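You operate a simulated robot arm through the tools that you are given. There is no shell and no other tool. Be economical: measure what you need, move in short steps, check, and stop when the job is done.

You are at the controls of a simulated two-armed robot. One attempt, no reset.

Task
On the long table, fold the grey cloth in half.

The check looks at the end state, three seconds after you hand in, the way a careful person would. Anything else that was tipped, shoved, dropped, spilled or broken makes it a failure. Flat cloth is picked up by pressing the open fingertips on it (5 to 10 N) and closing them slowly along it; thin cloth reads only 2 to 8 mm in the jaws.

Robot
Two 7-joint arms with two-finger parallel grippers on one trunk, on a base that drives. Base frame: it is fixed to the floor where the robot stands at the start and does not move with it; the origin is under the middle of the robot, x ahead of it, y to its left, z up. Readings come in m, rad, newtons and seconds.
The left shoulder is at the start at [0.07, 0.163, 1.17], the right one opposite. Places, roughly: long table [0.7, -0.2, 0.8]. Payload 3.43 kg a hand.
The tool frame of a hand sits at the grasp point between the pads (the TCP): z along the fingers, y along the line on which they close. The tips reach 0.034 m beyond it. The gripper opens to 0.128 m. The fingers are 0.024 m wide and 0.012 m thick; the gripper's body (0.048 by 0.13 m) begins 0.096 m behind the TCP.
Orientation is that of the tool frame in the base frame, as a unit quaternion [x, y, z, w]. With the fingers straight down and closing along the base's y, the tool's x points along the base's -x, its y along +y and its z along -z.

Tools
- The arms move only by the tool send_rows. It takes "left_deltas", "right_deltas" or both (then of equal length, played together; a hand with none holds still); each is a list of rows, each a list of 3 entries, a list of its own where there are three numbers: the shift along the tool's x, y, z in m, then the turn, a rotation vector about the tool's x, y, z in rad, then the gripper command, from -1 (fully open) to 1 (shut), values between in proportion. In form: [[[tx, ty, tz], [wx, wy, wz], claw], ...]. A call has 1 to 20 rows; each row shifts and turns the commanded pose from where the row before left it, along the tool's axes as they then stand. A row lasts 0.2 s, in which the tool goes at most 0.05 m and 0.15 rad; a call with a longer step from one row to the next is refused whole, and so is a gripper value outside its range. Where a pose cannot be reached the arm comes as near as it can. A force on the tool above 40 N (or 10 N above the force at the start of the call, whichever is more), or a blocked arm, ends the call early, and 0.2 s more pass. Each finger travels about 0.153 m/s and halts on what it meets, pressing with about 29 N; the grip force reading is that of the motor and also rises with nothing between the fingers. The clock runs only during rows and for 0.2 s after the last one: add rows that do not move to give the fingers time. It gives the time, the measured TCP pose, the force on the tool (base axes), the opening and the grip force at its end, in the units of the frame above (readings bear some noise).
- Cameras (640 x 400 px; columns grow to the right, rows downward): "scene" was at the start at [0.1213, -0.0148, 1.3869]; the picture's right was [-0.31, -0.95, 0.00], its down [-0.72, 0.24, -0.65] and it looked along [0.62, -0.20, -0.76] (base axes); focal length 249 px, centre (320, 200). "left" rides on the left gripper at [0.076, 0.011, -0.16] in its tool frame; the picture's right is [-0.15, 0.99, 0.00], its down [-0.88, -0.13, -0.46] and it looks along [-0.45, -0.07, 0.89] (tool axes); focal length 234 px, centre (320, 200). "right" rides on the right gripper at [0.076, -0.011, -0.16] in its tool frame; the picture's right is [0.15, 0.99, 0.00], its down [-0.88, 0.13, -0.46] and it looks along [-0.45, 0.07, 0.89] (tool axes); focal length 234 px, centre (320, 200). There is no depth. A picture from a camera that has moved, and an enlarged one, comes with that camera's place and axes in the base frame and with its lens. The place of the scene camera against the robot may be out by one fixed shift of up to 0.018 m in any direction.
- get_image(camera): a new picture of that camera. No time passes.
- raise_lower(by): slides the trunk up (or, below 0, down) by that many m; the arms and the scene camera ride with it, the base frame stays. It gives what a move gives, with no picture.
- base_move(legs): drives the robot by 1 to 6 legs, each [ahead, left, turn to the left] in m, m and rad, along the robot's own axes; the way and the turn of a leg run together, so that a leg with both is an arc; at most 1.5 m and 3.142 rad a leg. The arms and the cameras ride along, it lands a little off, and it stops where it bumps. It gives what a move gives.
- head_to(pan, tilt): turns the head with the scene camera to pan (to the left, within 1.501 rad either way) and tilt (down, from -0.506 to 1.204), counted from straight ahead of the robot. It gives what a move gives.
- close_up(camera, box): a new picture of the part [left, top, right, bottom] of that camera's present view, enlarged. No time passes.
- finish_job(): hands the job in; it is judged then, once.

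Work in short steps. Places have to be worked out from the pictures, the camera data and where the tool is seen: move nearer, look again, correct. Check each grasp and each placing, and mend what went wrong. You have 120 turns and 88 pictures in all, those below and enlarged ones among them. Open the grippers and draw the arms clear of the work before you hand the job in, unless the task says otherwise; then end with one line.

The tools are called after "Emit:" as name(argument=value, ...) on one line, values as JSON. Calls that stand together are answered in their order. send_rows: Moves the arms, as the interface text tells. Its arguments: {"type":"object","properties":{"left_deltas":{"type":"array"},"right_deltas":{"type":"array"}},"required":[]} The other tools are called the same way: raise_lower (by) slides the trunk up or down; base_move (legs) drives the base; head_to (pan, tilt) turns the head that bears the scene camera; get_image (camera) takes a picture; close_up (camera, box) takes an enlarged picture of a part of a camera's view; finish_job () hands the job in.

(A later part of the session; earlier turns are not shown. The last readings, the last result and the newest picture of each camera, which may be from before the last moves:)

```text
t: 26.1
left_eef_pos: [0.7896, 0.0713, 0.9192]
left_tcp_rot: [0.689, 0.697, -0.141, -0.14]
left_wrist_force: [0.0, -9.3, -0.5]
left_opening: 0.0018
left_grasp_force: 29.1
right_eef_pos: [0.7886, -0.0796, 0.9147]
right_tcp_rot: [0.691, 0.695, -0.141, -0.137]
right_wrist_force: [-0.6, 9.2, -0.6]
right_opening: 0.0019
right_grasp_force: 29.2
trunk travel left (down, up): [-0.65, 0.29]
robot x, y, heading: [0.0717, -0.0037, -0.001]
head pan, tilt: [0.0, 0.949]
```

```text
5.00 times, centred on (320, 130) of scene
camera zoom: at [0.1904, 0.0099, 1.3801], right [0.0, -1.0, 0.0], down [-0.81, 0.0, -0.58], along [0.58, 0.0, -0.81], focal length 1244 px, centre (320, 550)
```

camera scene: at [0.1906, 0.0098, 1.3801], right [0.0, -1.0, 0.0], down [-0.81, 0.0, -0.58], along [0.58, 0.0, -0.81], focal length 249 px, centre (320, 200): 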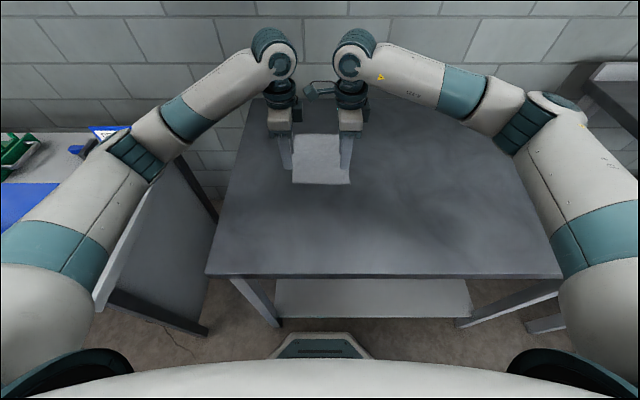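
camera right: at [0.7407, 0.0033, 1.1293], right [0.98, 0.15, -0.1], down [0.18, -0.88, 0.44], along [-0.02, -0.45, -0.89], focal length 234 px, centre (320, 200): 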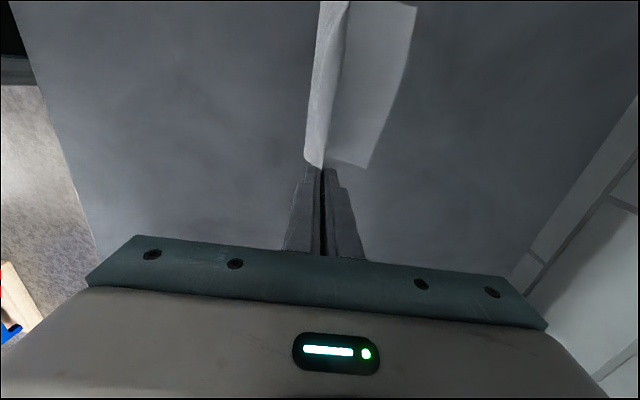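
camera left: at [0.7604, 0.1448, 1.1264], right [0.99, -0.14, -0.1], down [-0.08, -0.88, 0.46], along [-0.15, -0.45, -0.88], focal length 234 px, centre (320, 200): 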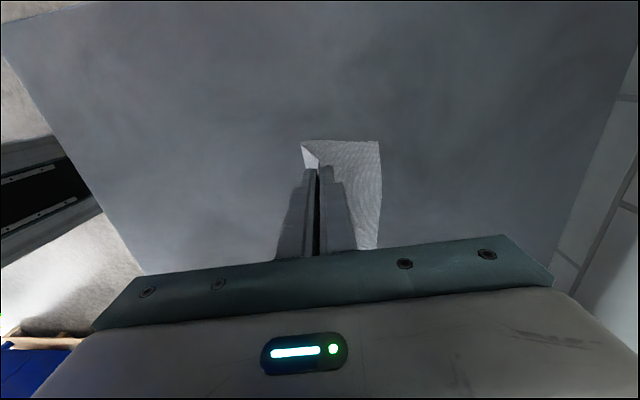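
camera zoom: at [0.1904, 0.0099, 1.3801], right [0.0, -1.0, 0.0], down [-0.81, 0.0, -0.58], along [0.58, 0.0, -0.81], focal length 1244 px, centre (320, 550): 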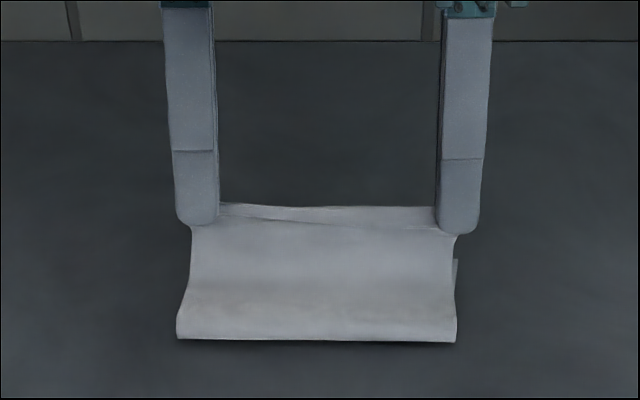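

They're level again. The ±9 N along y is tension from the hands being 0.151 m apart, so I bring them back to about 0.143 m and lower 1.5 cm.

Emit:
send_rows(left_deltas=[[[-0.003, 0, 0], [0, 0, 0], 1.0], [[0, 0.0023, 0.0046], [0, 0, 0], 1.0], [[0, 0.0023, 0.0046], [0, 0, 0], 1.0], [[0, 0.0023, 0.0046], [0, 0, 0], 1.0]], right_deltas=[[[0.005, -0.0018, -0.0041], [0, 0, 0], 1.0], [[0, 0.0023, 0.0046], [0, 0, 0], 1.0], [[0, 0.0023, 0.0046], [0, 0, 0], 1.0], [[0, 0.0023, 0.0046], [0, 0, 0], 1.0]])

Emit:
close_up(camera="left", box=[220, 100, 420, 225])

Emit:
close_up(camera="right", box=[220, 50, 420, 175])

```text
t: 27.1
left_eef_pos: [0.7927, 0.0682, 0.9038]
left_tcp_rot: [0.689, 0.696, -0.141, -0.142]
left_wrist_force: [1.2, -0.3, 0.3]
left_opening: 0.0018
left_grasp_force: 28.9
right_eef_pos: [0.7894, -0.0744, 0.904]
right_tcp_rot: [0.691, 0.696, -0.139, -0.138]
right_wrist_force: [-0.3, 0.2, 0.0]
right_opening: 0.0018
right_grasp_force: 29.1
trunk travel left (down, up): [-0.65, 0.29]
robot x, y, heading: [0.0684, 0.0017, 0.001]
head pan, tilt: [0.0, 0.949]
```

```text
3.20 times, centred on (320, 162) of left
camera zoom: at [0.8627, 0.1444, 1.0456], right [0.91, -0.14, -0.39], down [0.07, -0.88, 0.47], along [-0.4, -0.45, -0.79], focal length 749 px, centre (320, 320)
```

zoom: 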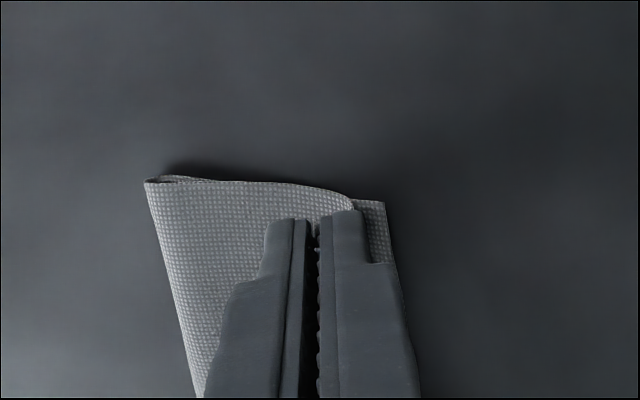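

```text
3.20 times, centred on (320, 112) of right
camera zoom: at [0.8404, 0.0031, 1.056], right [0.91, 0.15, -0.38], down [0.3, -0.88, 0.37], along [-0.28, -0.45, -0.85], focal length 749 px, centre (320, 480)
```

zoom: 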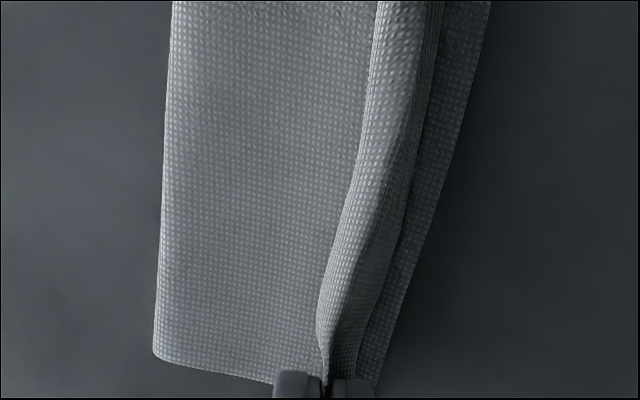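

The lower layer is only 0.08 m long (fold at 0.708, far edge at 0.787), with slack bowed in the upper layer. I back the tips up about 4 cm at low height so the loop rolls the fold line towards −x, then look.

Emit:
send_rows(left_deltas=[[[0, -0.0081, 0.0034], [0, 0, 0], 1.0], [[0, -0.0081, 0.0034], [0, 0, 0], 1.0], [[0, -0.0081, 0.0034], [0, 0, 0], 1.0], [[0, -0.0081, 0.0034], [0, 0, 0], 1.0], [[0, -0.0081, 0.0034], [0, 0, 0], 1.0]], right_deltas=[[[0, -0.0081, 0.0034], [0, 0, 0], 1.0], [[0, -0.0081, 0.0034], [0, 0, 0], 1.0], [[0, -0.0081, 0.0034], [0, 0, 0], 1.0], [[0, -0.0081, 0.0034], [0, 0, 0], 1.0], [[0, -0.0081, 0.0034], [0, 0, 0], 1.0]])

Emit:
close_up(camera="left", box=[200, 80, 440, 230])

Emit:
close_up(camera="right", box=[200, 30, 440, 180])

Emit:
close_up(camera="scene", box=[256, 90, 384, 170])

```text
t: 28.3
left_eef_pos: [0.7459, 0.067, 0.9032]
left_tcp_rot: [0.69, 0.696, -0.141, -0.141]
left_wrist_force: [0.5, 0.0, 0.2]
left_opening: 0.0019
left_grasp_force: 29.1
right_eef_pos: [0.744, -0.0748, 0.9046]
right_tcp_rot: [0.692, 0.695, -0.14, -0.138]
right_wrist_force: [0.4, -0.1, -1.2]
right_opening: 0.002
right_grasp_force: 29.0
trunk travel left (down, up): [-0.65, 0.29]
robot x, y, heading: [0.0742, 0.0003, -0.003]
head pan, tilt: [0.0, 0.949]
```

```text
2.67 times, centred on (320, 155) of left
camera zoom: at [0.8172, 0.1432, 1.0464], right [0.91, -0.14, -0.39], down [0.07, -0.88, 0.47], along [-0.41, -0.45, -0.79], focal length 624 px, centre (320, 320)
```

zoom: 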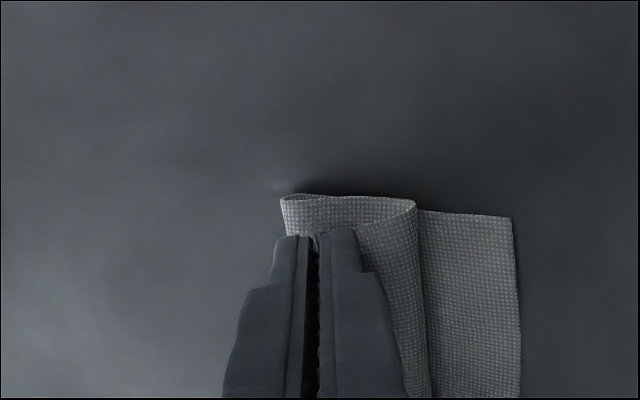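

```text
2.67 times, centred on (320, 105) of right
camera zoom: at [0.796, 0.0024, 1.0557], right [0.91, 0.15, -0.38], down [0.3, -0.88, 0.37], along [-0.28, -0.45, -0.85], focal length 624 px, centre (320, 453)
```

zoom: 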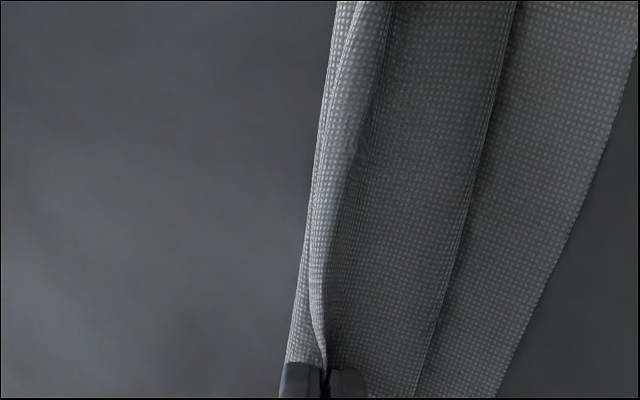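

```text
5.00 times, centred on (320, 130) of scene
camera zoom: at [0.1901, 0.0092, 1.3801], right [0.0, -1.0, 0.0], down [-0.81, 0.0, -0.58], along [0.58, 0.0, -0.81], focal length 1244 px, centre (320, 550)
```

zoom: 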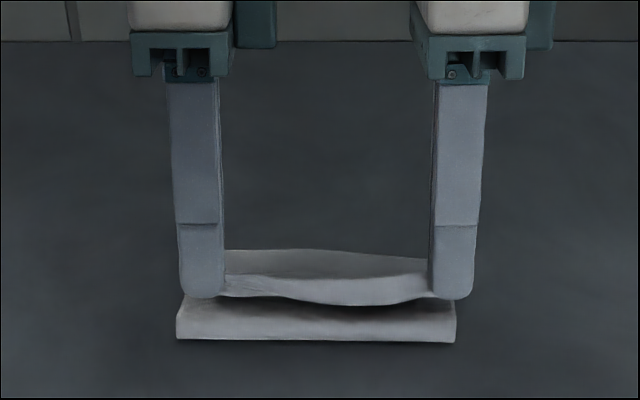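

The slack bulged forward instead and the fold line didn't move. I'll peel back to the near side, keeping the tilt, so the lower layer lies out to about 0.687, and then come over again lower with less pull.

Emit:
send_rows(left_deltas=[[[0, -0.0129, -0.0032], [0, 0, 0], 1.0], [[0, -0.0129, -0.0032], [0, 0, 0], 1.0], [[0, -0.0129, -0.0032], [0, 0, 0], 1.0], [[0, -0.0129, 0.0037], [0, 0, 0], 1.0], [[0, -0.0129, 0.0037], [0, 0, 0], 1.0], [[0, -0.0129, 0.0037], [0, 0, 0], 1.0], [[0, -0.005, 0.0075], [0, 0, 0], 1.0], [[0, -0.005, 0.0075], [0, 0, 0], 1.0], [[0, 0, 0], [0, 0, 0], 1.0]], right_deltas=[[[0, -0.0129, -0.0032], [0, 0, 0], 1.0], [[0, -0.0129, -0.0032], [0, 0, 0], 1.0], [[0, -0.0129, -0.0032], [0, 0, 0], 1.0], [[0, -0.0129, 0.0037], [0, 0, 0], 1.0], [[0, -0.0129, 0.0037], [0, 0, 0], 1.0], [[0, -0.0129, 0.0037], [0, 0, 0], 1.0], [[0, -0.005, 0.0075], [0, 0, 0], 1.0], [[0, -0.005, 0.0075], [0, 0, 0], 1.0], [[0, 0, 0], [0, 0, 0], 1.0]])

Emit:
get_image(camera="left")

Emit:
close_up(camera="scene", box=[256, 100, 384, 180])

```text
t: 30.3
left_eef_pos: [0.661, 0.0663, 0.9232]
left_tcp_rot: [0.69, 0.696, -0.141, -0.141]
left_wrist_force: [0.1, -0.3, 0.2]
left_opening: 0.0018
left_grasp_force: 29.5
right_eef_pos: [0.6589, -0.0758, 0.9222]
right_tcp_rot: [0.691, 0.695, -0.141, -0.138]
right_wrist_force: [-0.4, 0.3, -0.5]
right_opening: 0.0019
right_grasp_force: 28.6
trunk travel left (down, up): [-0.65, 0.29]
robot x, y, heading: [0.07, -0.0013, 0.002]
head pan, tilt: [0.0, 0.949]
```

```text
50 pictures are left
camera left: at [0.7306, 0.1431, 1.0655], right [0.91, -0.14, -0.39], down [0.07, -0.88, 0.47], along [-0.4, -0.45, -0.79], focal length 234 px, centre (320, 200)
```

left: 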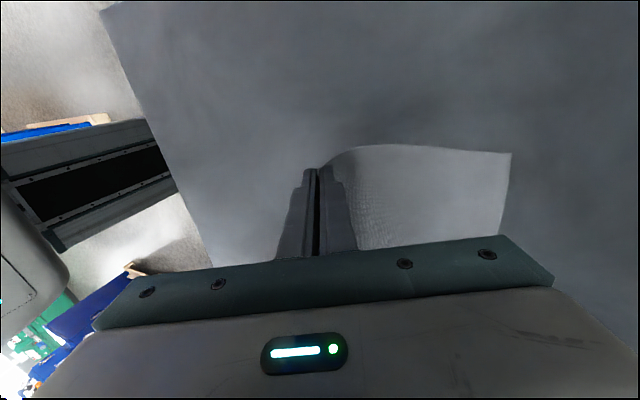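

```text
5.00 times, centred on (320, 140) of scene
camera zoom: at [0.1904, 0.0093, 1.3801], right [0.0, -1.0, 0.0], down [-0.81, 0.0, -0.58], along [0.58, 0.0, -0.81], focal length 1244 px, centre (320, 500)
```

zoom: 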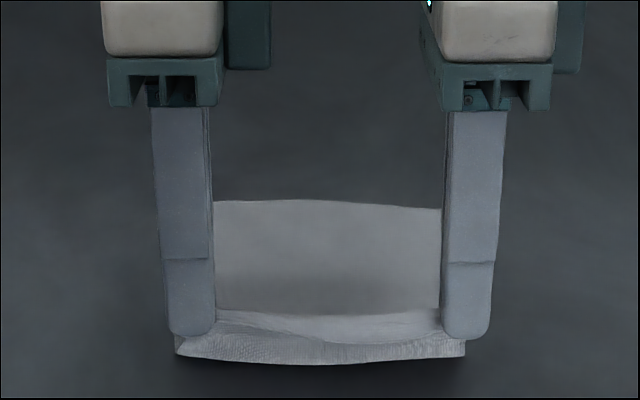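

The far edge stays at 0.789 and the cloth now leaves the tips towards −x, as wanted. I carry it over again at about 5 cm height.

Emit:
send_rows(left_deltas=[[[0, 0.0076, -0.013], [0, 0, 0], 1.0], [[0, 0.009, -0.0044], [0, 0, 0], 1.0], [[0, 0.009, -0.0044], [0, 0, 0], 1.0], [[0, 0.009, -0.0044], [0, 0, 0], 1.0], [[0, 0.009, -0.0044], [0, 0, 0], 1.0], [[0, 0.0102, -0.0016], [0, 0, 0], 1.0], [[0, 0.0102, -0.0016], [0, 0, 0], 1.0], [[0, 0.0102, -0.0016], [0, 0, 0], 1.0], [[0, 0.0102, -0.0016], [0, 0, 0], 1.0]], right_deltas=[[[0, 0.0076, -0.013], [0, 0, 0], 1.0], [[0, 0.009, -0.0044], [0, 0, 0], 1.0], [[0, 0.009, -0.0044], [0, 0, 0], 1.0], [[0, 0.009, -0.0044], [0, 0, 0], 1.0], [[0, 0.009, -0.0044], [0, 0, 0], 1.0], [[0, 0.0102, -0.0016], [0, 0, 0], 1.0], [[0, 0.0102, -0.0016], [0, 0, 0], 1.0], [[0, 0.0102, -0.0016], [0, 0, 0], 1.0], [[0, 0.0102, -0.0016], [0, 0, 0], 1.0]])

Emit:
close_up(camera="left", box=[200, 80, 440, 230])

Emit:
close_up(camera="scene", box=[256, 100, 384, 180])

```text
t: 32.3
left_eef_pos: [0.7518, 0.0669, 0.9235]
left_tcp_rot: [0.69, 0.696, -0.14, -0.141]
left_wrist_force: [0.3, -0.3, 0.6]
left_opening: 0.002
left_grasp_force: 29.2
right_eef_pos: [0.7517, -0.0756, 0.9233]
right_tcp_rot: [0.691, 0.696, -0.14, -0.138]
right_wrist_force: [0.3, 0.6, 0.2]
right_opening: 0.0019
right_grasp_force: 29.2
trunk travel left (down, up): [-0.65, 0.29]
robot x, y, heading: [0.0734, 0.0001, 0.003]
head pan, tilt: [0.0, 0.949]
```

```text
2.67 times, centred on (320, 155) of left
camera zoom: at [0.8231, 0.1443, 1.0663], right [0.91, -0.14, -0.39], down [0.07, -0.88, 0.47], along [-0.41, -0.45, -0.79], focal length 624 px, centre (320, 320)
```

zoom: 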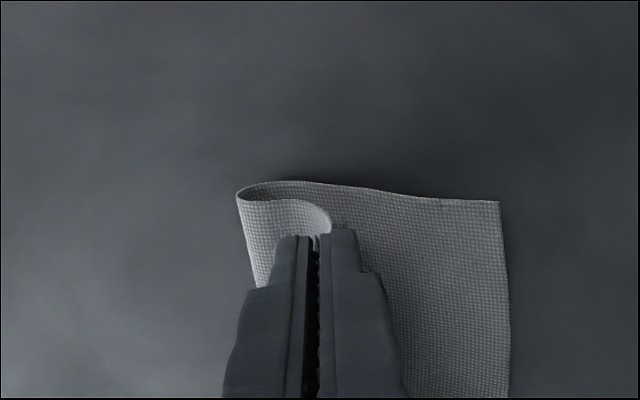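

```text
5.00 times, centred on (320, 140) of scene
camera zoom: at [0.1909, 0.0093, 1.38], right [0.0, -1.0, 0.0], down [-0.81, 0.0, -0.58], along [0.58, 0.0, -0.81], focal length 1244 px, centre (320, 500)
```

zoom: 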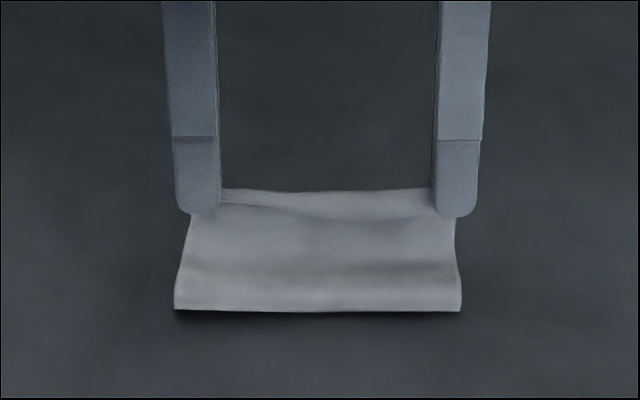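

Much better: the fold line is at about 0.69 and the far edge at 0.788. I bring the tips forward and down to x≈0.779, just above the lower layer.

Emit:
send_rows(left_deltas=[[[0, 0.0102, 0.0015], [0, 0, 0], 1.0], [[0, 0.0102, 0.0015], [0, 0, 0], 1.0], [[0, 0.0102, 0.0015], [0, 0, 0], 1.0], [[0, 0.0049, 0.0025], [0, 0, 0], 1.0], [[0, 0.0049, 0.0025], [0, 0, 0], 1.0], [[0, 0.0049, 0.0025], [0, 0, 0], 1.0]], right_deltas=[[[0, 0.0102, 0.0015], [0, 0, 0], 1.0], [[0, 0.0102, 0.0015], [0, 0, 0], 1.0], [[0, 0.0102, 0.0015], [0, 0, 0], 1.0], [[0, 0.0049, 0.0025], [0, 0, 0], 1.0], [[0, 0.0049, 0.0025], [0, 0, 0], 1.0], [[0, 0.0049, 0.0025], [0, 0, 0], 1.0]])

Emit:
close_up(camera="left", box=[200, 80, 440, 230])

Emit:
close_up(camera="right", box=[200, 30, 440, 180])

Emit:
close_up(camera="scene", box=[256, 100, 384, 180])

```text
t: 33.7
left_eef_pos: [0.7888, 0.0686, 0.8941]
left_tcp_rot: [0.69, 0.696, -0.14, -0.142]
left_wrist_force: [0.5, 0.3, -0.3]
left_opening: 0.0022
left_grasp_force: 29.0
right_eef_pos: [0.7879, -0.0752, 0.8953]
right_tcp_rot: [0.691, 0.696, -0.14, -0.138]
right_wrist_force: [0.2, -0.5, 0.1]
right_opening: 0.0017
right_grasp_force: 29.0
trunk travel left (down, up): [-0.65, 0.29]
robot x, y, heading: [0.0654, 0.0065, 0.001]
head pan, tilt: [0.0, 0.949]
```

```text
2.67 times, centred on (320, 155) of left
camera zoom: at [0.8598, 0.1443, 1.0374], right [0.91, -0.14, -0.39], down [0.07, -0.88, 0.47], along [-0.41, -0.45, -0.79], focal length 624 px, centre (320, 320)
```

zoom: 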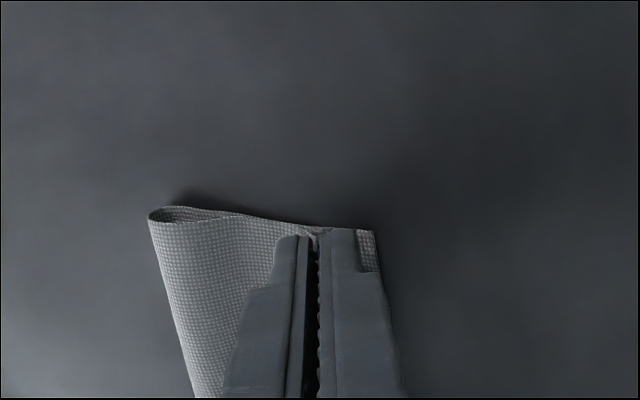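

```text
2.67 times, centred on (320, 105) of right
camera zoom: at [0.8392, 0.0028, 1.0467], right [0.91, 0.15, -0.38], down [0.3, -0.88, 0.37], along [-0.28, -0.45, -0.85], focal length 624 px, centre (320, 453)
```

zoom: 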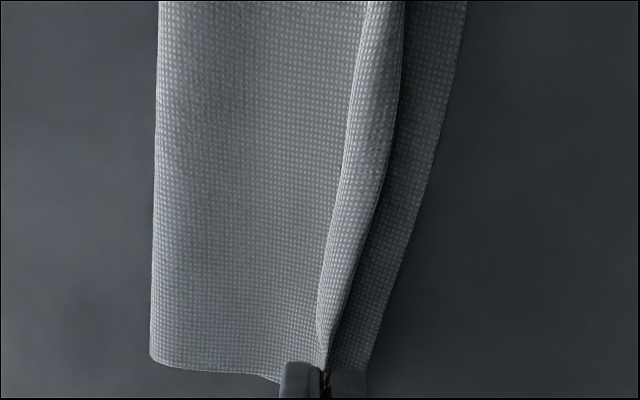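

```text
5.00 times, centred on (320, 140) of scene
camera zoom: at [0.1906, 0.0091, 1.3801], right [0.0, -1.0, 0.0], down [-0.81, 0.0, -0.58], along [0.58, 0.0, -0.81], focal length 1244 px, centre (320, 500)
```

zoom: 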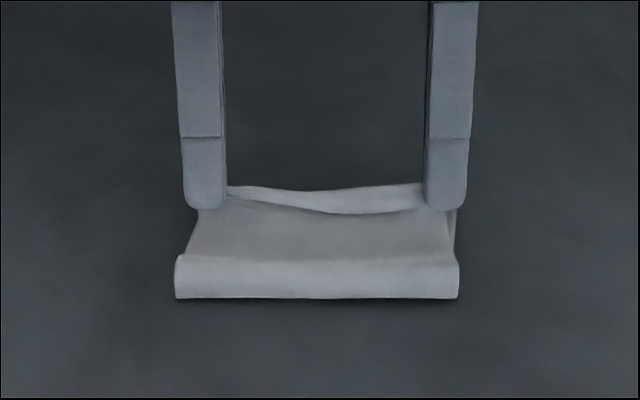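

The lower edge is at 0.788 and the tips are at 0.776, 1 cm up. I lower the last bit and open just a little; then I'll withdraw along the tilted fingers, which should pull the lip forward.

Emit:
send_rows(left_deltas=[[[0, 0.0025, 0.002], [0, 0, 0], 1.0], [[0, 0.0025, 0.002], [0, 0, 0], 1.0], [[0, 0, 0.001], [0, 0, 0], 1.0], [[0, 0, 0], [0, 0, 0], 0.95], [[0, 0, 0], [0, 0, 0], 0.9], [[0, 0, 0], [0, 0, 0], 0.85], [[0, 0, 0], [0, 0, 0], 0.8], [[0, 0, 0], [0, 0, 0], 0.8]], right_deltas=[[[0, 0.0025, 0.002], [0, 0, 0], 1.0], [[0, 0.0025, 0.002], [0, 0, 0], 1.0], [[0, 0, 0.001], [0, 0, 0], 1.0], [[0, 0, 0], [0, 0, 0], 0.95], [[0, 0, 0], [0, 0, 0], 0.9], [[0, 0, 0], [0, 0, 0], 0.85], [[0, 0, 0], [0, 0, 0], 0.8], [[0, 0, 0], [0, 0, 0], 0.8]])

Emit:
close_up(camera="left", box=[200, 80, 440, 230])

Emit:
close_up(camera="right", box=[200, 30, 440, 180])

```text
t: 35.5
left_eef_pos: [0.7924, 0.069, 0.888]
left_tcp_rot: [0.69, 0.696, -0.142, -0.141]
left_wrist_force: [0.1, -0.4, 0.3]
left_opening: 0.0124
left_grasp_force: 0.1
right_eef_pos: [0.7903, -0.0736, 0.8894]
right_tcp_rot: [0.691, 0.696, -0.141, -0.138]
right_wrist_force: [0.5, -0.8, -0.3]
right_opening: 0.0128
right_grasp_force: 0.1
trunk travel left (down, up): [-0.65, 0.29]
robot x, y, heading: [0.0671, 0.0014, 0.002]
head pan, tilt: [0.0, 0.949]
```

```text
2.67 times, centred on (320, 155) of left
camera zoom: at [0.8627, 0.1445, 1.0312], right [0.91, -0.14, -0.39], down [0.07, -0.88, 0.47], along [-0.41, -0.45, -0.79], focal length 624 px, centre (320, 320)
```

zoom: 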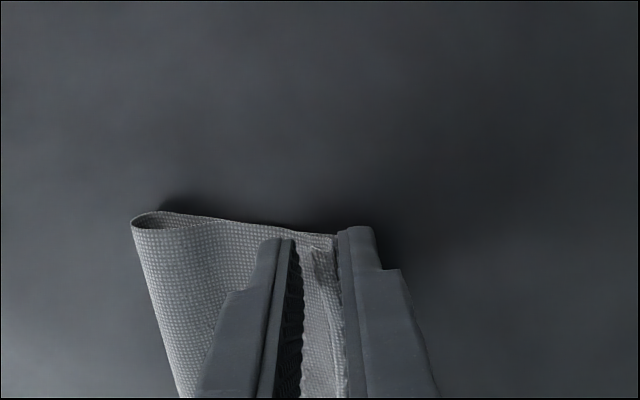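

```text
2.67 times, centred on (320, 105) of right
camera zoom: at [0.8419, 0.0033, 1.0408], right [0.91, 0.15, -0.38], down [0.3, -0.88, 0.37], along [-0.28, -0.45, -0.85], focal length 624 px, centre (320, 453)
```

zoom: 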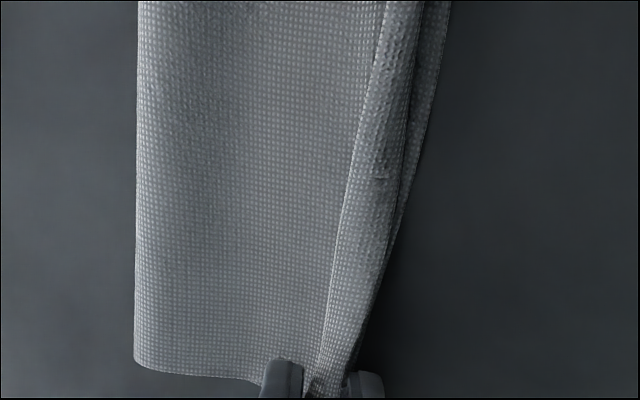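

Both hands have let go and the lip lies back on top. I withdraw the hands along the fingers and look.

Emit:
send_rows(left_deltas=[[[0, 0, -0.005], [0, 0, 0], 0.8], [[0, 0, -0.01], [0, 0, 0], 0.8], [[0, 0, -0.02], [0, 0, 0], 0.8], [[0, 0, -0.03], [0, 0, 0], 0.8], [[0, 0, 0], [0, 0, 0], 0.8]], right_deltas=[[[0, 0, -0.005], [0, 0, 0], 0.8], [[0, 0, -0.01], [0, 0, 0], 0.8], [[0, 0, -0.02], [0, 0, 0], 0.8], [[0, 0, -0.03], [0, 0, 0], 0.8], [[0, 0, 0], [0, 0, 0], 0.8]])

Emit:
close_up(camera="left", box=[200, 80, 440, 230])

Emit:
close_up(camera="scene", box=[256, 100, 384, 180])

Emit:
close_up(camera="right", box=[160, 0, 440, 180])

```text
t: 36.7
left_eef_pos: [0.7983, 0.0761, 0.9432]
left_tcp_rot: [0.69, 0.695, -0.141, -0.141]
left_wrist_force: [-0.1, -0.1, -0.4]
left_opening: 0.0125
left_grasp_force: 0.0
left hand out of reach, approached as far as the arm can: row 3, 4
right_eef_pos: [0.7995, -0.0764, 0.942]
right_tcp_rot: [0.691, 0.696, -0.141, -0.137]
right_wrist_force: [0.1, -0.3, -0.5]
right_opening: 0.013
right_grasp_force: 0.0
right hand out of reach, approached as far as the arm can: row 3, 4
trunk travel left (down, up): [-0.65, 0.29]
robot x, y, heading: [0.0724, -0.0013, 0.003]
head pan, tilt: [0.0, 0.949]
```

```text
2.67 times, centred on (320, 155) of left
camera zoom: at [0.87, 0.1524, 1.0856], right [0.91, -0.14, -0.39], down [0.07, -0.88, 0.47], along [-0.41, -0.45, -0.79], focal length 624 px, centre (320, 320)
```

zoom: 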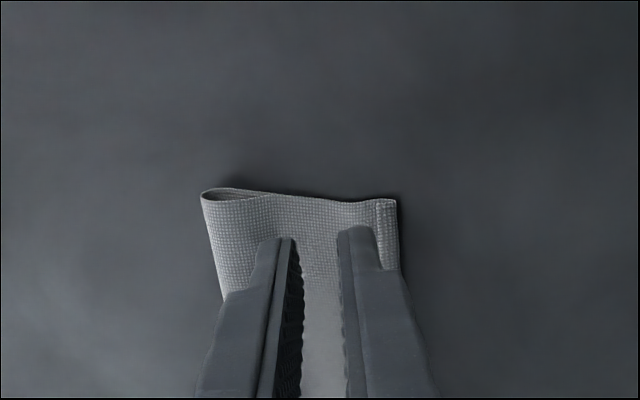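

```text
5.00 times, centred on (320, 140) of scene
camera zoom: at [0.1913, 0.0108, 1.38], right [0.0, -1.0, 0.0], down [-0.81, 0.0, -0.58], along [0.58, 0.0, -0.81], focal length 1244 px, centre (320, 500)
```

zoom: 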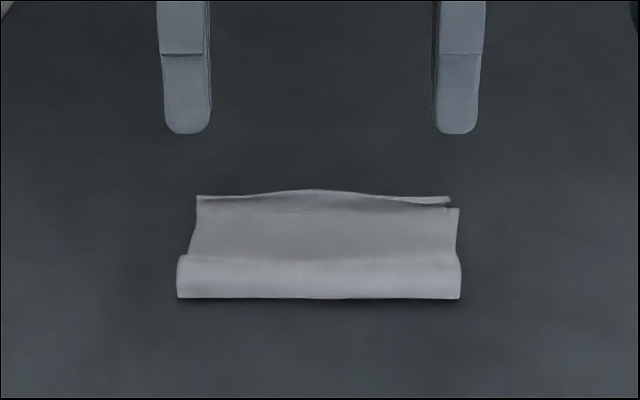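

```text
2.22 times, centred on (300, 90) of right
camera zoom: at [0.8508, 0.0022, 1.0947], right [0.91, 0.15, -0.38], down [0.3, -0.88, 0.37], along [-0.28, -0.46, -0.85], focal length 520 px, centre (364, 444)
```

zoom: 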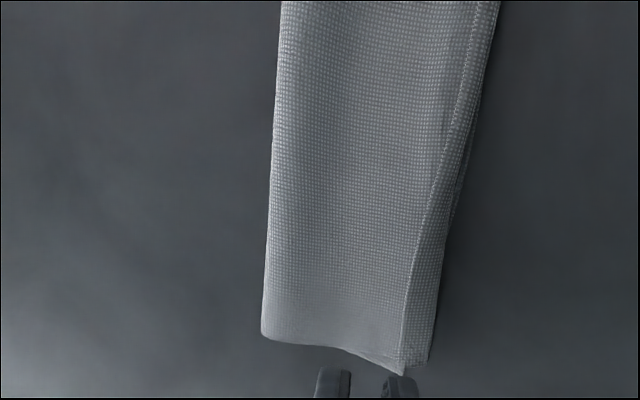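

It's folded, with a slight turned-up lip at the far edge and a puffy fold. I raise, straighten and part the hands for a clear view.

Emit:
send_rows(left_deltas=[[[0, -0.008, -0.018], [-0.1, 0, 0], 0.8], [[0, -0.006, -0.019], [-0.1, 0, 0], 0.8], [[0, -0.004, -0.02], [-0.1, 0, 0], 0.8], [[0, -0.002, -0.02], [-0.1, 0, 0], 0.8], [[0.03, 0, 0], [0, 0, 0], 0.8], [[0.03, 0, 0], [0, 0, 0], 0.8], [[0.03, 0, 0], [0, 0, 0], 0.8]], right_deltas=[[[0, -0.008, -0.018], [-0.1, 0, 0], 0.8], [[0, -0.006, -0.019], [-0.1, 0, 0], 0.8], [[0, -0.004, -0.02], [-0.1, 0, 0], 0.8], [[0, -0.002, -0.02], [-0.1, 0, 0], 0.8], [[-0.03, 0, 0], [0, 0, 0], 0.8], [[-0.03, 0, 0], [0, 0, 0], 0.8], [[-0.03, 0, 0], [0, 0, 0], 0.8]])

Emit:
close_up(camera="right", box=[160, 0, 480, 200])

Emit:
close_up(camera="scene", box=[280, 120, 360, 170])

```text
t: 38.3
left_eef_pos: [0.7968, 0.1659, 1.0255]
left_tcp_rot: [0.704, 0.71, 0.0, 0.0]
left_wrist_force: [0.1, -0.2, 0.7]
left_opening: 0.0128
left_grasp_force: 0.0
right_eef_pos: [0.7985, -0.1673, 1.0231]
right_tcp_rot: [0.705, 0.71, 0.001, 0.003]
right_wrist_force: [0.3, -0.1, -0.2]
right_opening: 0.0129
right_grasp_force: 0.1
trunk travel left (down, up): [-0.65, 0.29]
robot x, y, heading: [0.0707, -0.0005, -0.0]
head pan, tilt: [0.0, 0.949]
```

```text
2.00 times, centred on (320, 100) of right
camera zoom: at [0.7862, -0.0898, 1.1832], right [0.99, 0.15, 0.01], down [0.13, -0.88, 0.46], along [0.08, -0.45, -0.89], focal length 468 px, centre (320, 400)
```

zoom: 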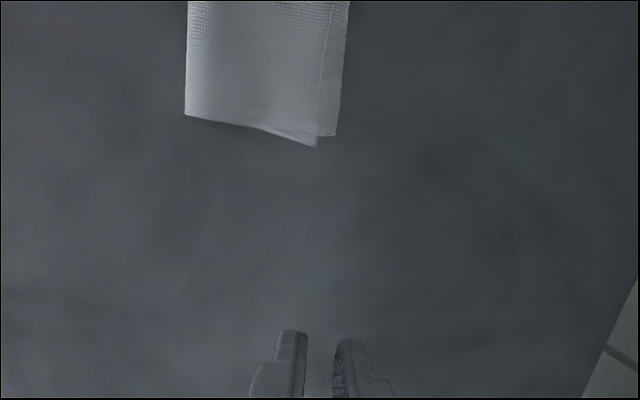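

```text
8.00 times, centred on (320, 145) of scene
camera zoom: at [0.1898, 0.0094, 1.3802], right [0.0, -1.0, 0.0], down [-0.81, 0.0, -0.58], along [0.58, 0.0, -0.81], focal length 1990 px, centre (320, 640)
```

zoom: 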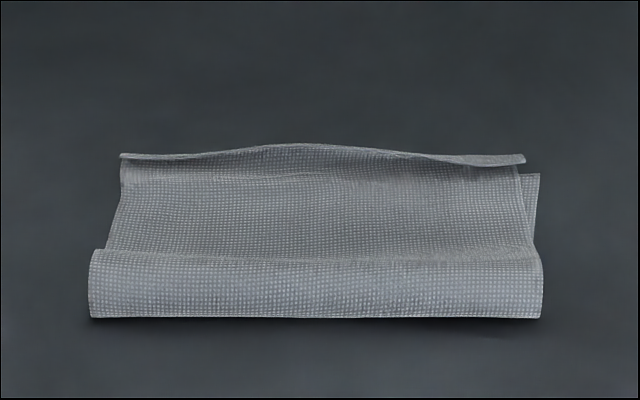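

The edges line up well; only the lip stands up and the fold is a bit puffy. I'll put closed fingertips just behind the lip and sweep gently forward to lay it flat, first going above it.

Emit:
send_rows(left_deltas=[[[-0.025, -0.013, 0], [0, 0, 0], 1.0], [[-0.025, -0.013, 0], [0, 0, 0], 1.0], [[-0.025, -0.013, 0], [0, 0, 0], 1.0], [[-0.025, -0.013, 0], [0, 0, 0], 1.0], [[0, 0, 0.024], [0, 0, 0], 1.0], [[0, 0, 0.024], [0, 0, 0], 1.0], [[0, 0, 0.024], [0, 0, 0], 1.0], [[0, 0, 0.024], [0, 0, 0], 1.0], [[0, 0, 0.024], [0, 0, 0], 1.0], [[0, 0, 0], [0, 0, 0], 1.0]], right_deltas=[[[0.0225, -0.0134, 0], [0, 0, 0], 1.0], [[0.0225, -0.0134, 0], [0, 0, 0], 1.0], [[0.0225, -0.0134, 0], [0, 0, 0], 1.0], [[0.0225, -0.0134, 0], [0, 0, 0], 1.0], [[0, 0, 0.0235], [0, 0, 0], 1.0], [[0, 0, 0.0235], [0, 0, 0], 1.0], [[0, 0, 0.0235], [0, 0, 0], 1.0], [[0, 0, 0.0235], [0, 0, 0], 1.0], [[0, 0, 0.0235], [0, 0, 0], 1.0], [[0, 0, 0], [0, 0, 0], 1.0]])

Emit:
close_up(camera="left", box=[200, 80, 440, 230])

Emit:
close_up(camera="right", box=[200, 50, 440, 200])

```text
t: 40.5
left_eef_pos: [0.7452, 0.0637, 0.9014]
left_tcp_rot: [0.704, 0.71, 0.001, -0.002]
left_wrist_force: [0.3, -0.5, 0.8]
left_opening: 0.0002
left_grasp_force: 29.2
right_eef_pos: [0.7442, -0.0767, 0.9059]
right_tcp_rot: [0.705, 0.709, 0.002, 0.002]
right_wrist_force: [-0.2, -0.5, 0.2]
right_opening: 0.0
right_grasp_force: 28.8
trunk travel left (down, up): [-0.65, 0.29]
robot x, y, heading: [0.0697, -0.0021, 0.007]
head pan, tilt: [0.0, 0.949]
```

```text
2.67 times, centred on (320, 155) of left
camera zoom: at [0.7552, 0.1405, 1.0615], right [0.99, -0.14, 0.0], down [-0.12, -0.88, 0.45], along [-0.06, -0.45, -0.89], focal length 624 px, centre (320, 320)
```

zoom: 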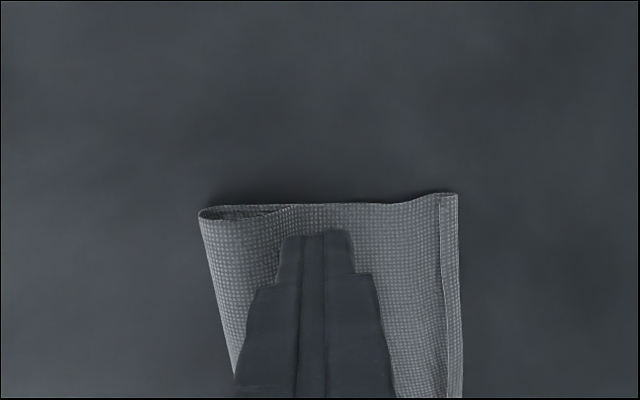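

```text
2.67 times, centred on (320, 125) of right
camera zoom: at [0.7319, -0.0001, 1.0659], right [0.99, 0.15, 0.0], down [0.13, -0.88, 0.46], along [0.07, -0.45, -0.89], focal length 624 px, centre (320, 400)
```

zoom: 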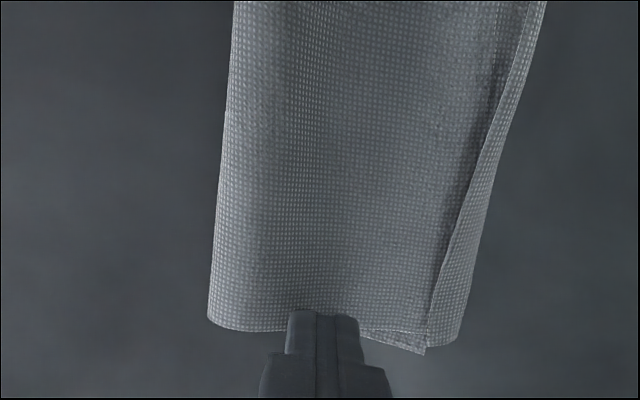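

I zoom closer on the edge at the right corner to tell lip from lower layer.

Emit:
close_up(camera="right", box=[320, 130, 400, 190])

Emit:
close_up(camera="left", box=[330, 140, 410, 190])

```text
6.67 times, centred on (360, 160) of right
camera zoom: at [0.7319, -0.0001, 1.0659], right [0.99, 0.15, 0.0], down [0.13, -0.88, 0.46], along [0.07, -0.45, -0.89], focal length 1561 px, centre (53, 467)
```

zoom: 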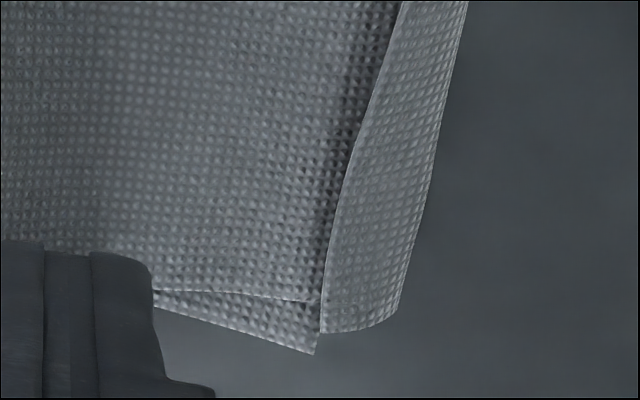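

```text
8.00 times, centred on (370, 165) of left
camera zoom: at [0.7552, 0.1405, 1.0615], right [0.99, -0.14, 0.0], down [-0.12, -0.88, 0.45], along [-0.06, -0.45, -0.89], focal length 1873 px, centre (-80, 480)
```

zoom: 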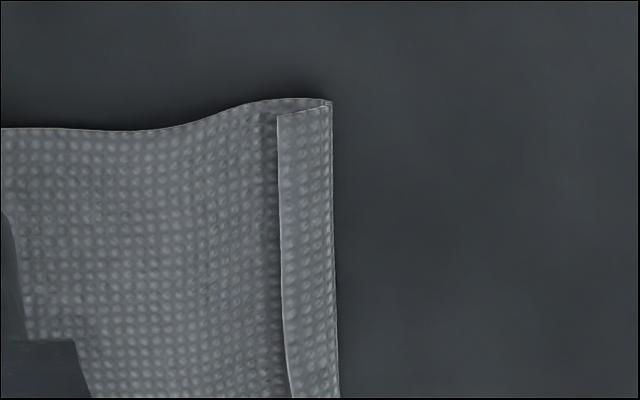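

The strip is the upper layer's lip, folded back 6–11 mm with its crease about 8 mm beyond the lower edge. I'll press lightly on the upper layer behind it, shift that layer back about 1 cm, then flip the lip forward. First I go down to contact.

Emit:
send_rows(left_deltas=[[[0, 0, 0.006], [0, 0, 0], 1.0], [[0, 0, 0.005], [0, 0, 0], 1.0], [[0, 0, 0.0025], [0, 0, 0], 1.0], [[0, 0, 0], [0, 0, 0], 1.0]], right_deltas=[[[0, 0, 0.008], [0, 0, 0], 1.0], [[0, 0, 0.007], [0, 0, 0], 1.0], [[0, 0, 0.0035], [0, 0, 0], 1.0], [[0, 0, 0], [0, 0, 0], 1.0]])

```text
t: 41.5
left_eef_pos: [0.7453, 0.0651, 0.8904]
left_tcp_rot: [0.704, 0.71, 0.0, -0.002]
left_wrist_force: [0.5, 0.7, 0.8]
left_opening: 0.0001
left_grasp_force: 28.8
right_eef_pos: [0.7435, -0.0772, 0.8862]
right_tcp_rot: [0.705, 0.709, 0.002, 0.002]
right_wrist_force: [0.0, -0.9, 0.1]
right_opening: 0.0001
right_grasp_force: 28.7
trunk travel left (down, up): [-0.65, 0.29]
robot x, y, heading: [0.0731, 0.0004, -0.002]
head pan, tilt: [0.0, 0.949]
```

No contact yet; a bit lower.

Emit:
send_rows(left_deltas=[[[0, 0, 0.0015], [0, 0, 0], 1.0], [[0, 0, 0.001], [0, 0, 0], 1.0], [[0, 0, 0], [0, 0, 0], 1.0]], right_deltas=[[[0, 0, 0.0005], [0, 0, 0], 1.0], [[0, 0, 0.0005], [0, 0, 0], 1.0], [[0, 0, 0], [0, 0, 0], 1.0]])

```text
t: 42.3
left_eef_pos: [0.7456, 0.0653, 0.8877]
left_tcp_rot: [0.704, 0.71, 0.0, -0.001]
left_wrist_force: [0.3, 0.0, -0.3]
left_opening: 0.0
left_grasp_force: 29.1
right_eef_pos: [0.7442, -0.076, 0.8853]
right_tcp_rot: [0.704, 0.71, 0.001, 0.002]
right_wrist_force: [-0.4, 0.7, 4.5]
right_opening: 0.0002
right_grasp_force: 28.6
trunk travel left (down, up): [-0.65, 0.29]
robot x, y, heading: [0.0691, 0.0023, 0.001]
head pan, tilt: [0.0, 0.949]
```

Right is at 4.5 N. I lower the left another 2 mm.

Emit:
send_rows(left_deltas=[[[0, 0, 0.001], [0, 0, 0], 1.0], [[0, 0, 0.0007], [0, 0, 0], 1.0], [[0, 0, 0], [0, 0, 0], 1.0]])

```text
t: 43.1
left_eef_pos: [0.745, 0.0649, 0.8872]
left_tcp_rot: [0.705, 0.71, 0.002, 0.0]
left_wrist_force: [0.5, 0.4, -0.3]
left_opening: 0.0
left_grasp_force: 29.1
right_eef_pos: [0.7438, -0.0771, 0.8854]
right_tcp_rot: [0.705, 0.709, 0.001, 0.003]
right_wrist_force: [1.1, 0.0, 6.0]
right_opening: 0.0004
right_grasp_force: 28.9
trunk travel left (down, up): [-0.65, 0.29]
robot x, y, heading: [0.0703, -0.0001, 0.002]
head pan, tilt: [0.0, 0.949]
```

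Emit:
send_rows(left_deltas=[[[0, 0, 0.0008], [0, 0, 0], 1.0], [[0, 0, 0.0006], [0, 0, 0], 1.0], [[0, 0, 0], [0, 0, 0], 1.0]])

```text
t: 43.9
left_eef_pos: [0.7463, 0.0638, 0.8853]
left_tcp_rot: [0.704, 0.71, 0.001, -0.001]
left_wrist_force: [-0.1, 0.4, 3.9]
left_opening: 0.0
left_grasp_force: 28.6
right_eef_pos: [0.7446, -0.0768, 0.8866]
right_tcp_rot: [0.705, 0.71, 0.0, 0.003]
right_wrist_force: [1.3, 1.1, 6.0]
right_opening: 0.0001
right_grasp_force: 29.0
trunk travel left (down, up): [-0.65, 0.29]
robot x, y, heading: [0.0715, 0.005, -0.001]
head pan, tilt: [0.0, 0.949]
```

Both hands press at about 4–6 N. I drag the upper layer towards −x by 12 mm, slowly, and check.

Emit:
send_rows(left_deltas=[[[0, -0.003, 0], [0, 0, 0], 1.0], [[0, -0.003, 0], [0, 0, 0], 1.0], [[0, -0.003, 0], [0, 0, 0], 1.0], [[0, -0.003, 0], [0, 0, 0], 1.0], [[0, 0, 0], [0, 0, 0], 1.0]], right_deltas=[[[0, -0.003, 0], [0, 0, 0], 1.0], [[0, -0.003, 0], [0, 0, 0], 1.0], [[0, -0.003, 0], [0, 0, 0], 1.0], [[0, -0.003, 0], [0, 0, 0], 1.0], [[0, 0, 0], [0, 0, 0], 1.0]])

Emit:
close_up(camera="right", box=[240, 70, 400, 190])

Emit:
close_up(camera="left", box=[240, 120, 400, 220])

```text
t: 45.1
left_eef_pos: [0.7334, 0.0649, 0.8851]
left_tcp_rot: [0.704, 0.711, 0.001, -0.001]
left_wrist_force: [0.6, -0.7, 4.7]
left_opening: 0.0
left_grasp_force: 28.9
right_eef_pos: [0.7316, -0.0771, 0.8855]
right_tcp_rot: [0.704, 0.71, 0.002, 0.003]
right_wrist_force: [0.9, 1.0, 6.3]
right_opening: 0.0003
right_grasp_force: 28.8
trunk travel left (down, up): [-0.65, 0.29]
robot x, y, heading: [0.0645, -0.0002, 0.0]
head pan, tilt: [0.0, 0.949]
```

```text
3.33 times, centred on (320, 130) of right
camera zoom: at [0.7195, -0.0008, 1.0459], right [0.99, 0.15, 0.0], down [0.13, -0.88, 0.46], along [0.07, -0.45, -0.89], focal length 781 px, centre (320, 433)
```

zoom: 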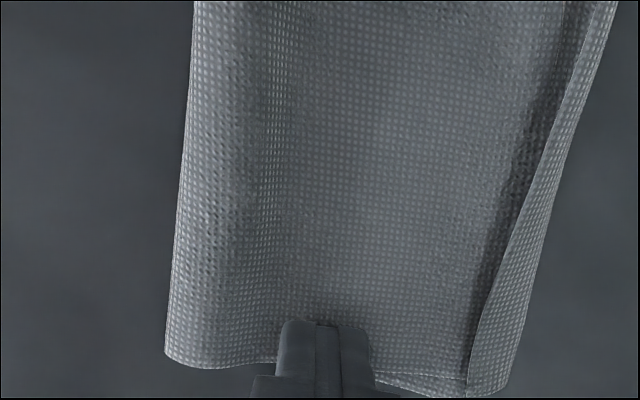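

```text
4.00 times, centred on (320, 170) of left
camera zoom: at [0.7431, 0.1403, 1.0452], right [0.99, -0.14, 0.0], down [-0.12, -0.88, 0.45], along [-0.06, -0.45, -0.89], focal length 937 px, centre (320, 320)
```

zoom: 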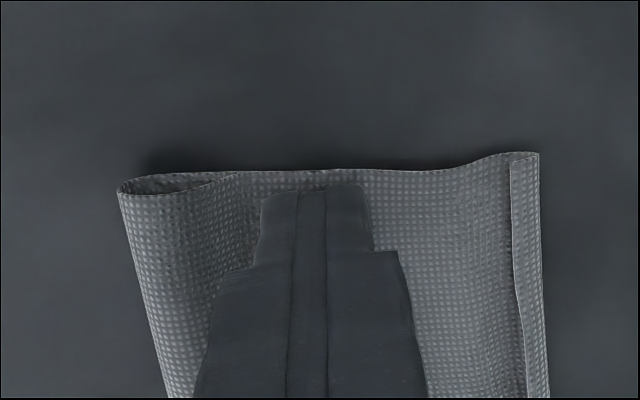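

The whole cloth slid together, so nothing changed relative to itself, and nothing was harmed. Now I try flipping the lip: tips eased up 2 mm, then swept forward past the lip's free edge.

Emit:
send_rows(left_deltas=[[[0, 0, -0.0025], [0, 0, 0], 1.0], [[0, 0.008, 0], [0, 0, 0], 1.0], [[0, 0.008, 0], [0, 0, 0], 1.0], [[0, 0.008, 0], [0, 0, 0], 1.0], [[0, 0.008, 0], [0, 0, 0], 1.0], [[0, 0.008, 0], [0, 0, 0], 1.0]], right_deltas=[[[0, 0, -0.0025], [0, 0, 0], 1.0], [[0, 0.008, 0], [0, 0, 0], 1.0], [[0, 0.008, 0], [0, 0, 0], 1.0], [[0, 0.008, 0], [0, 0, 0], 1.0], [[0, 0.008, 0], [0, 0, 0], 1.0], [[0, 0.008, 0], [0, 0, 0], 1.0]])

Emit:
close_up(camera="right", box=[240, 70, 400, 190])

Emit:
close_up(camera="left", box=[240, 120, 400, 220])

```text
t: 46.5
left_eef_pos: [0.7746, 0.0648, 0.8865]
left_tcp_rot: [0.704, 0.71, 0.001, -0.001]
left_wrist_force: [-0.7, 0.0, 0.4]
left_opening: 0.0002
left_grasp_force: 28.9
right_eef_pos: [0.7719, -0.0779, 0.8869]
right_tcp_rot: [0.704, 0.71, 0.001, 0.002]
right_wrist_force: [0.3, -1.1, 0.5]
right_opening: 0.0
right_grasp_force: 29.0
trunk travel left (down, up): [-0.65, 0.29]
robot x, y, heading: [0.0674, -0.0006, 0.004]
head pan, tilt: [0.0, 0.949]
```

```text
3.33 times, centred on (320, 130) of right
camera zoom: at [0.7602, -0.0007, 1.048], right [0.99, 0.15, 0.0], down [0.13, -0.88, 0.46], along [0.07, -0.45, -0.89], focal length 781 px, centre (320, 433)
```

zoom: 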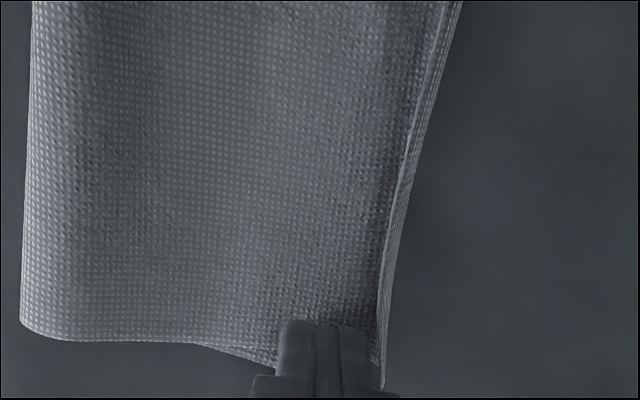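

```text
4.00 times, centred on (320, 170) of left
camera zoom: at [0.7849, 0.141, 1.0459], right [0.99, -0.14, 0.0], down [-0.12, -0.88, 0.45], along [-0.06, -0.45, -0.89], focal length 937 px, centre (320, 320)
```

zoom: 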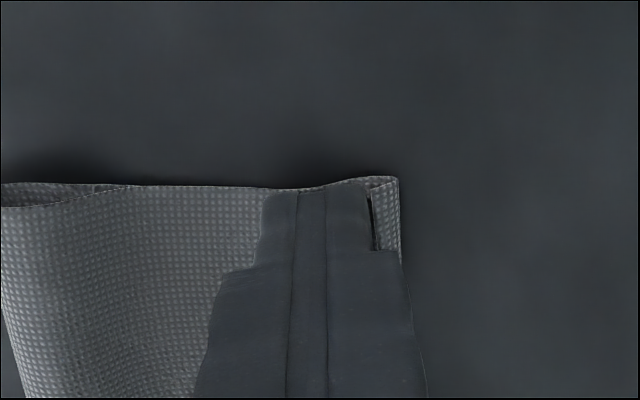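

The lip is being pushed upright, so I continue forward another 14 mm.

Emit:
send_rows(left_deltas=[[[0, 0.005, 0], [0, 0, 0], 1.0], [[0, 0.005, 0], [0, 0, 0], 1.0], [[0, 0.004, 0], [0, 0, 0], 1.0]], right_deltas=[[[0, 0.005, 0], [0, 0, 0], 1.0], [[0, 0.005, 0], [0, 0, 0], 1.0], [[0, 0.004, 0], [0, 0, 0], 1.0]])

Emit:
close_up(camera="right", box=[240, 70, 400, 190])

Emit:
close_up(camera="left", box=[240, 120, 400, 220])

```text
t: 47.3
left_eef_pos: [0.7883, 0.0653, 0.8868]
left_tcp_rot: [0.704, 0.711, 0.0, -0.001]
left_wrist_force: [-0.3, -0.1, 0.0]
left_opening: 0.0002
left_grasp_force: 28.9
right_eef_pos: [0.786, -0.077, 0.8872]
right_tcp_rot: [0.705, 0.709, 0.001, 0.002]
right_wrist_force: [-0.6, 0.1, 1.3]
right_opening: 0.0002
right_grasp_force: 29.4
trunk travel left (down, up): [-0.65, 0.29]
robot x, y, heading: [0.0697, 0.0002, 0.003]
head pan, tilt: [0.0, 0.949]
```

```text
3.33 times, centred on (320, 130) of right
camera zoom: at [0.7737, -0.0004, 1.0476], right [0.99, 0.15, 0.0], down [0.13, -0.88, 0.46], along [0.07, -0.45, -0.89], focal length 781 px, centre (320, 433)
```

zoom: 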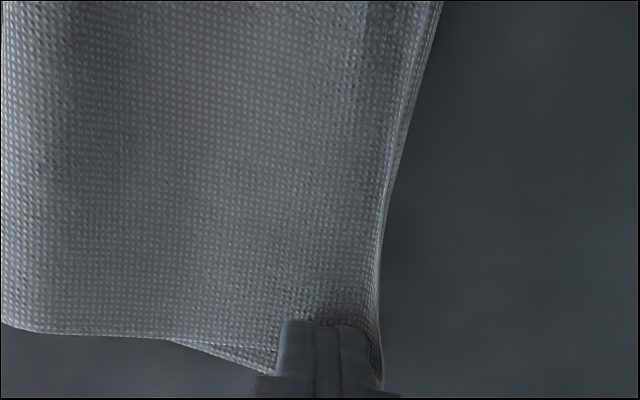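

```text
4.00 times, centred on (320, 170) of left
camera zoom: at [0.7982, 0.1407, 1.0463], right [0.99, -0.14, 0.0], down [-0.12, -0.88, 0.45], along [-0.06, -0.45, -0.89], focal length 937 px, centre (320, 320)
```

zoom: 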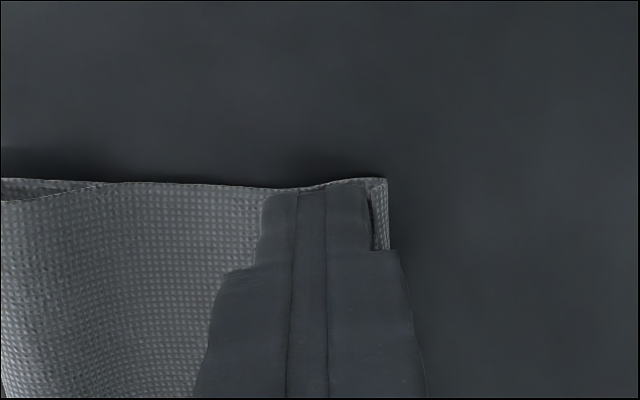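

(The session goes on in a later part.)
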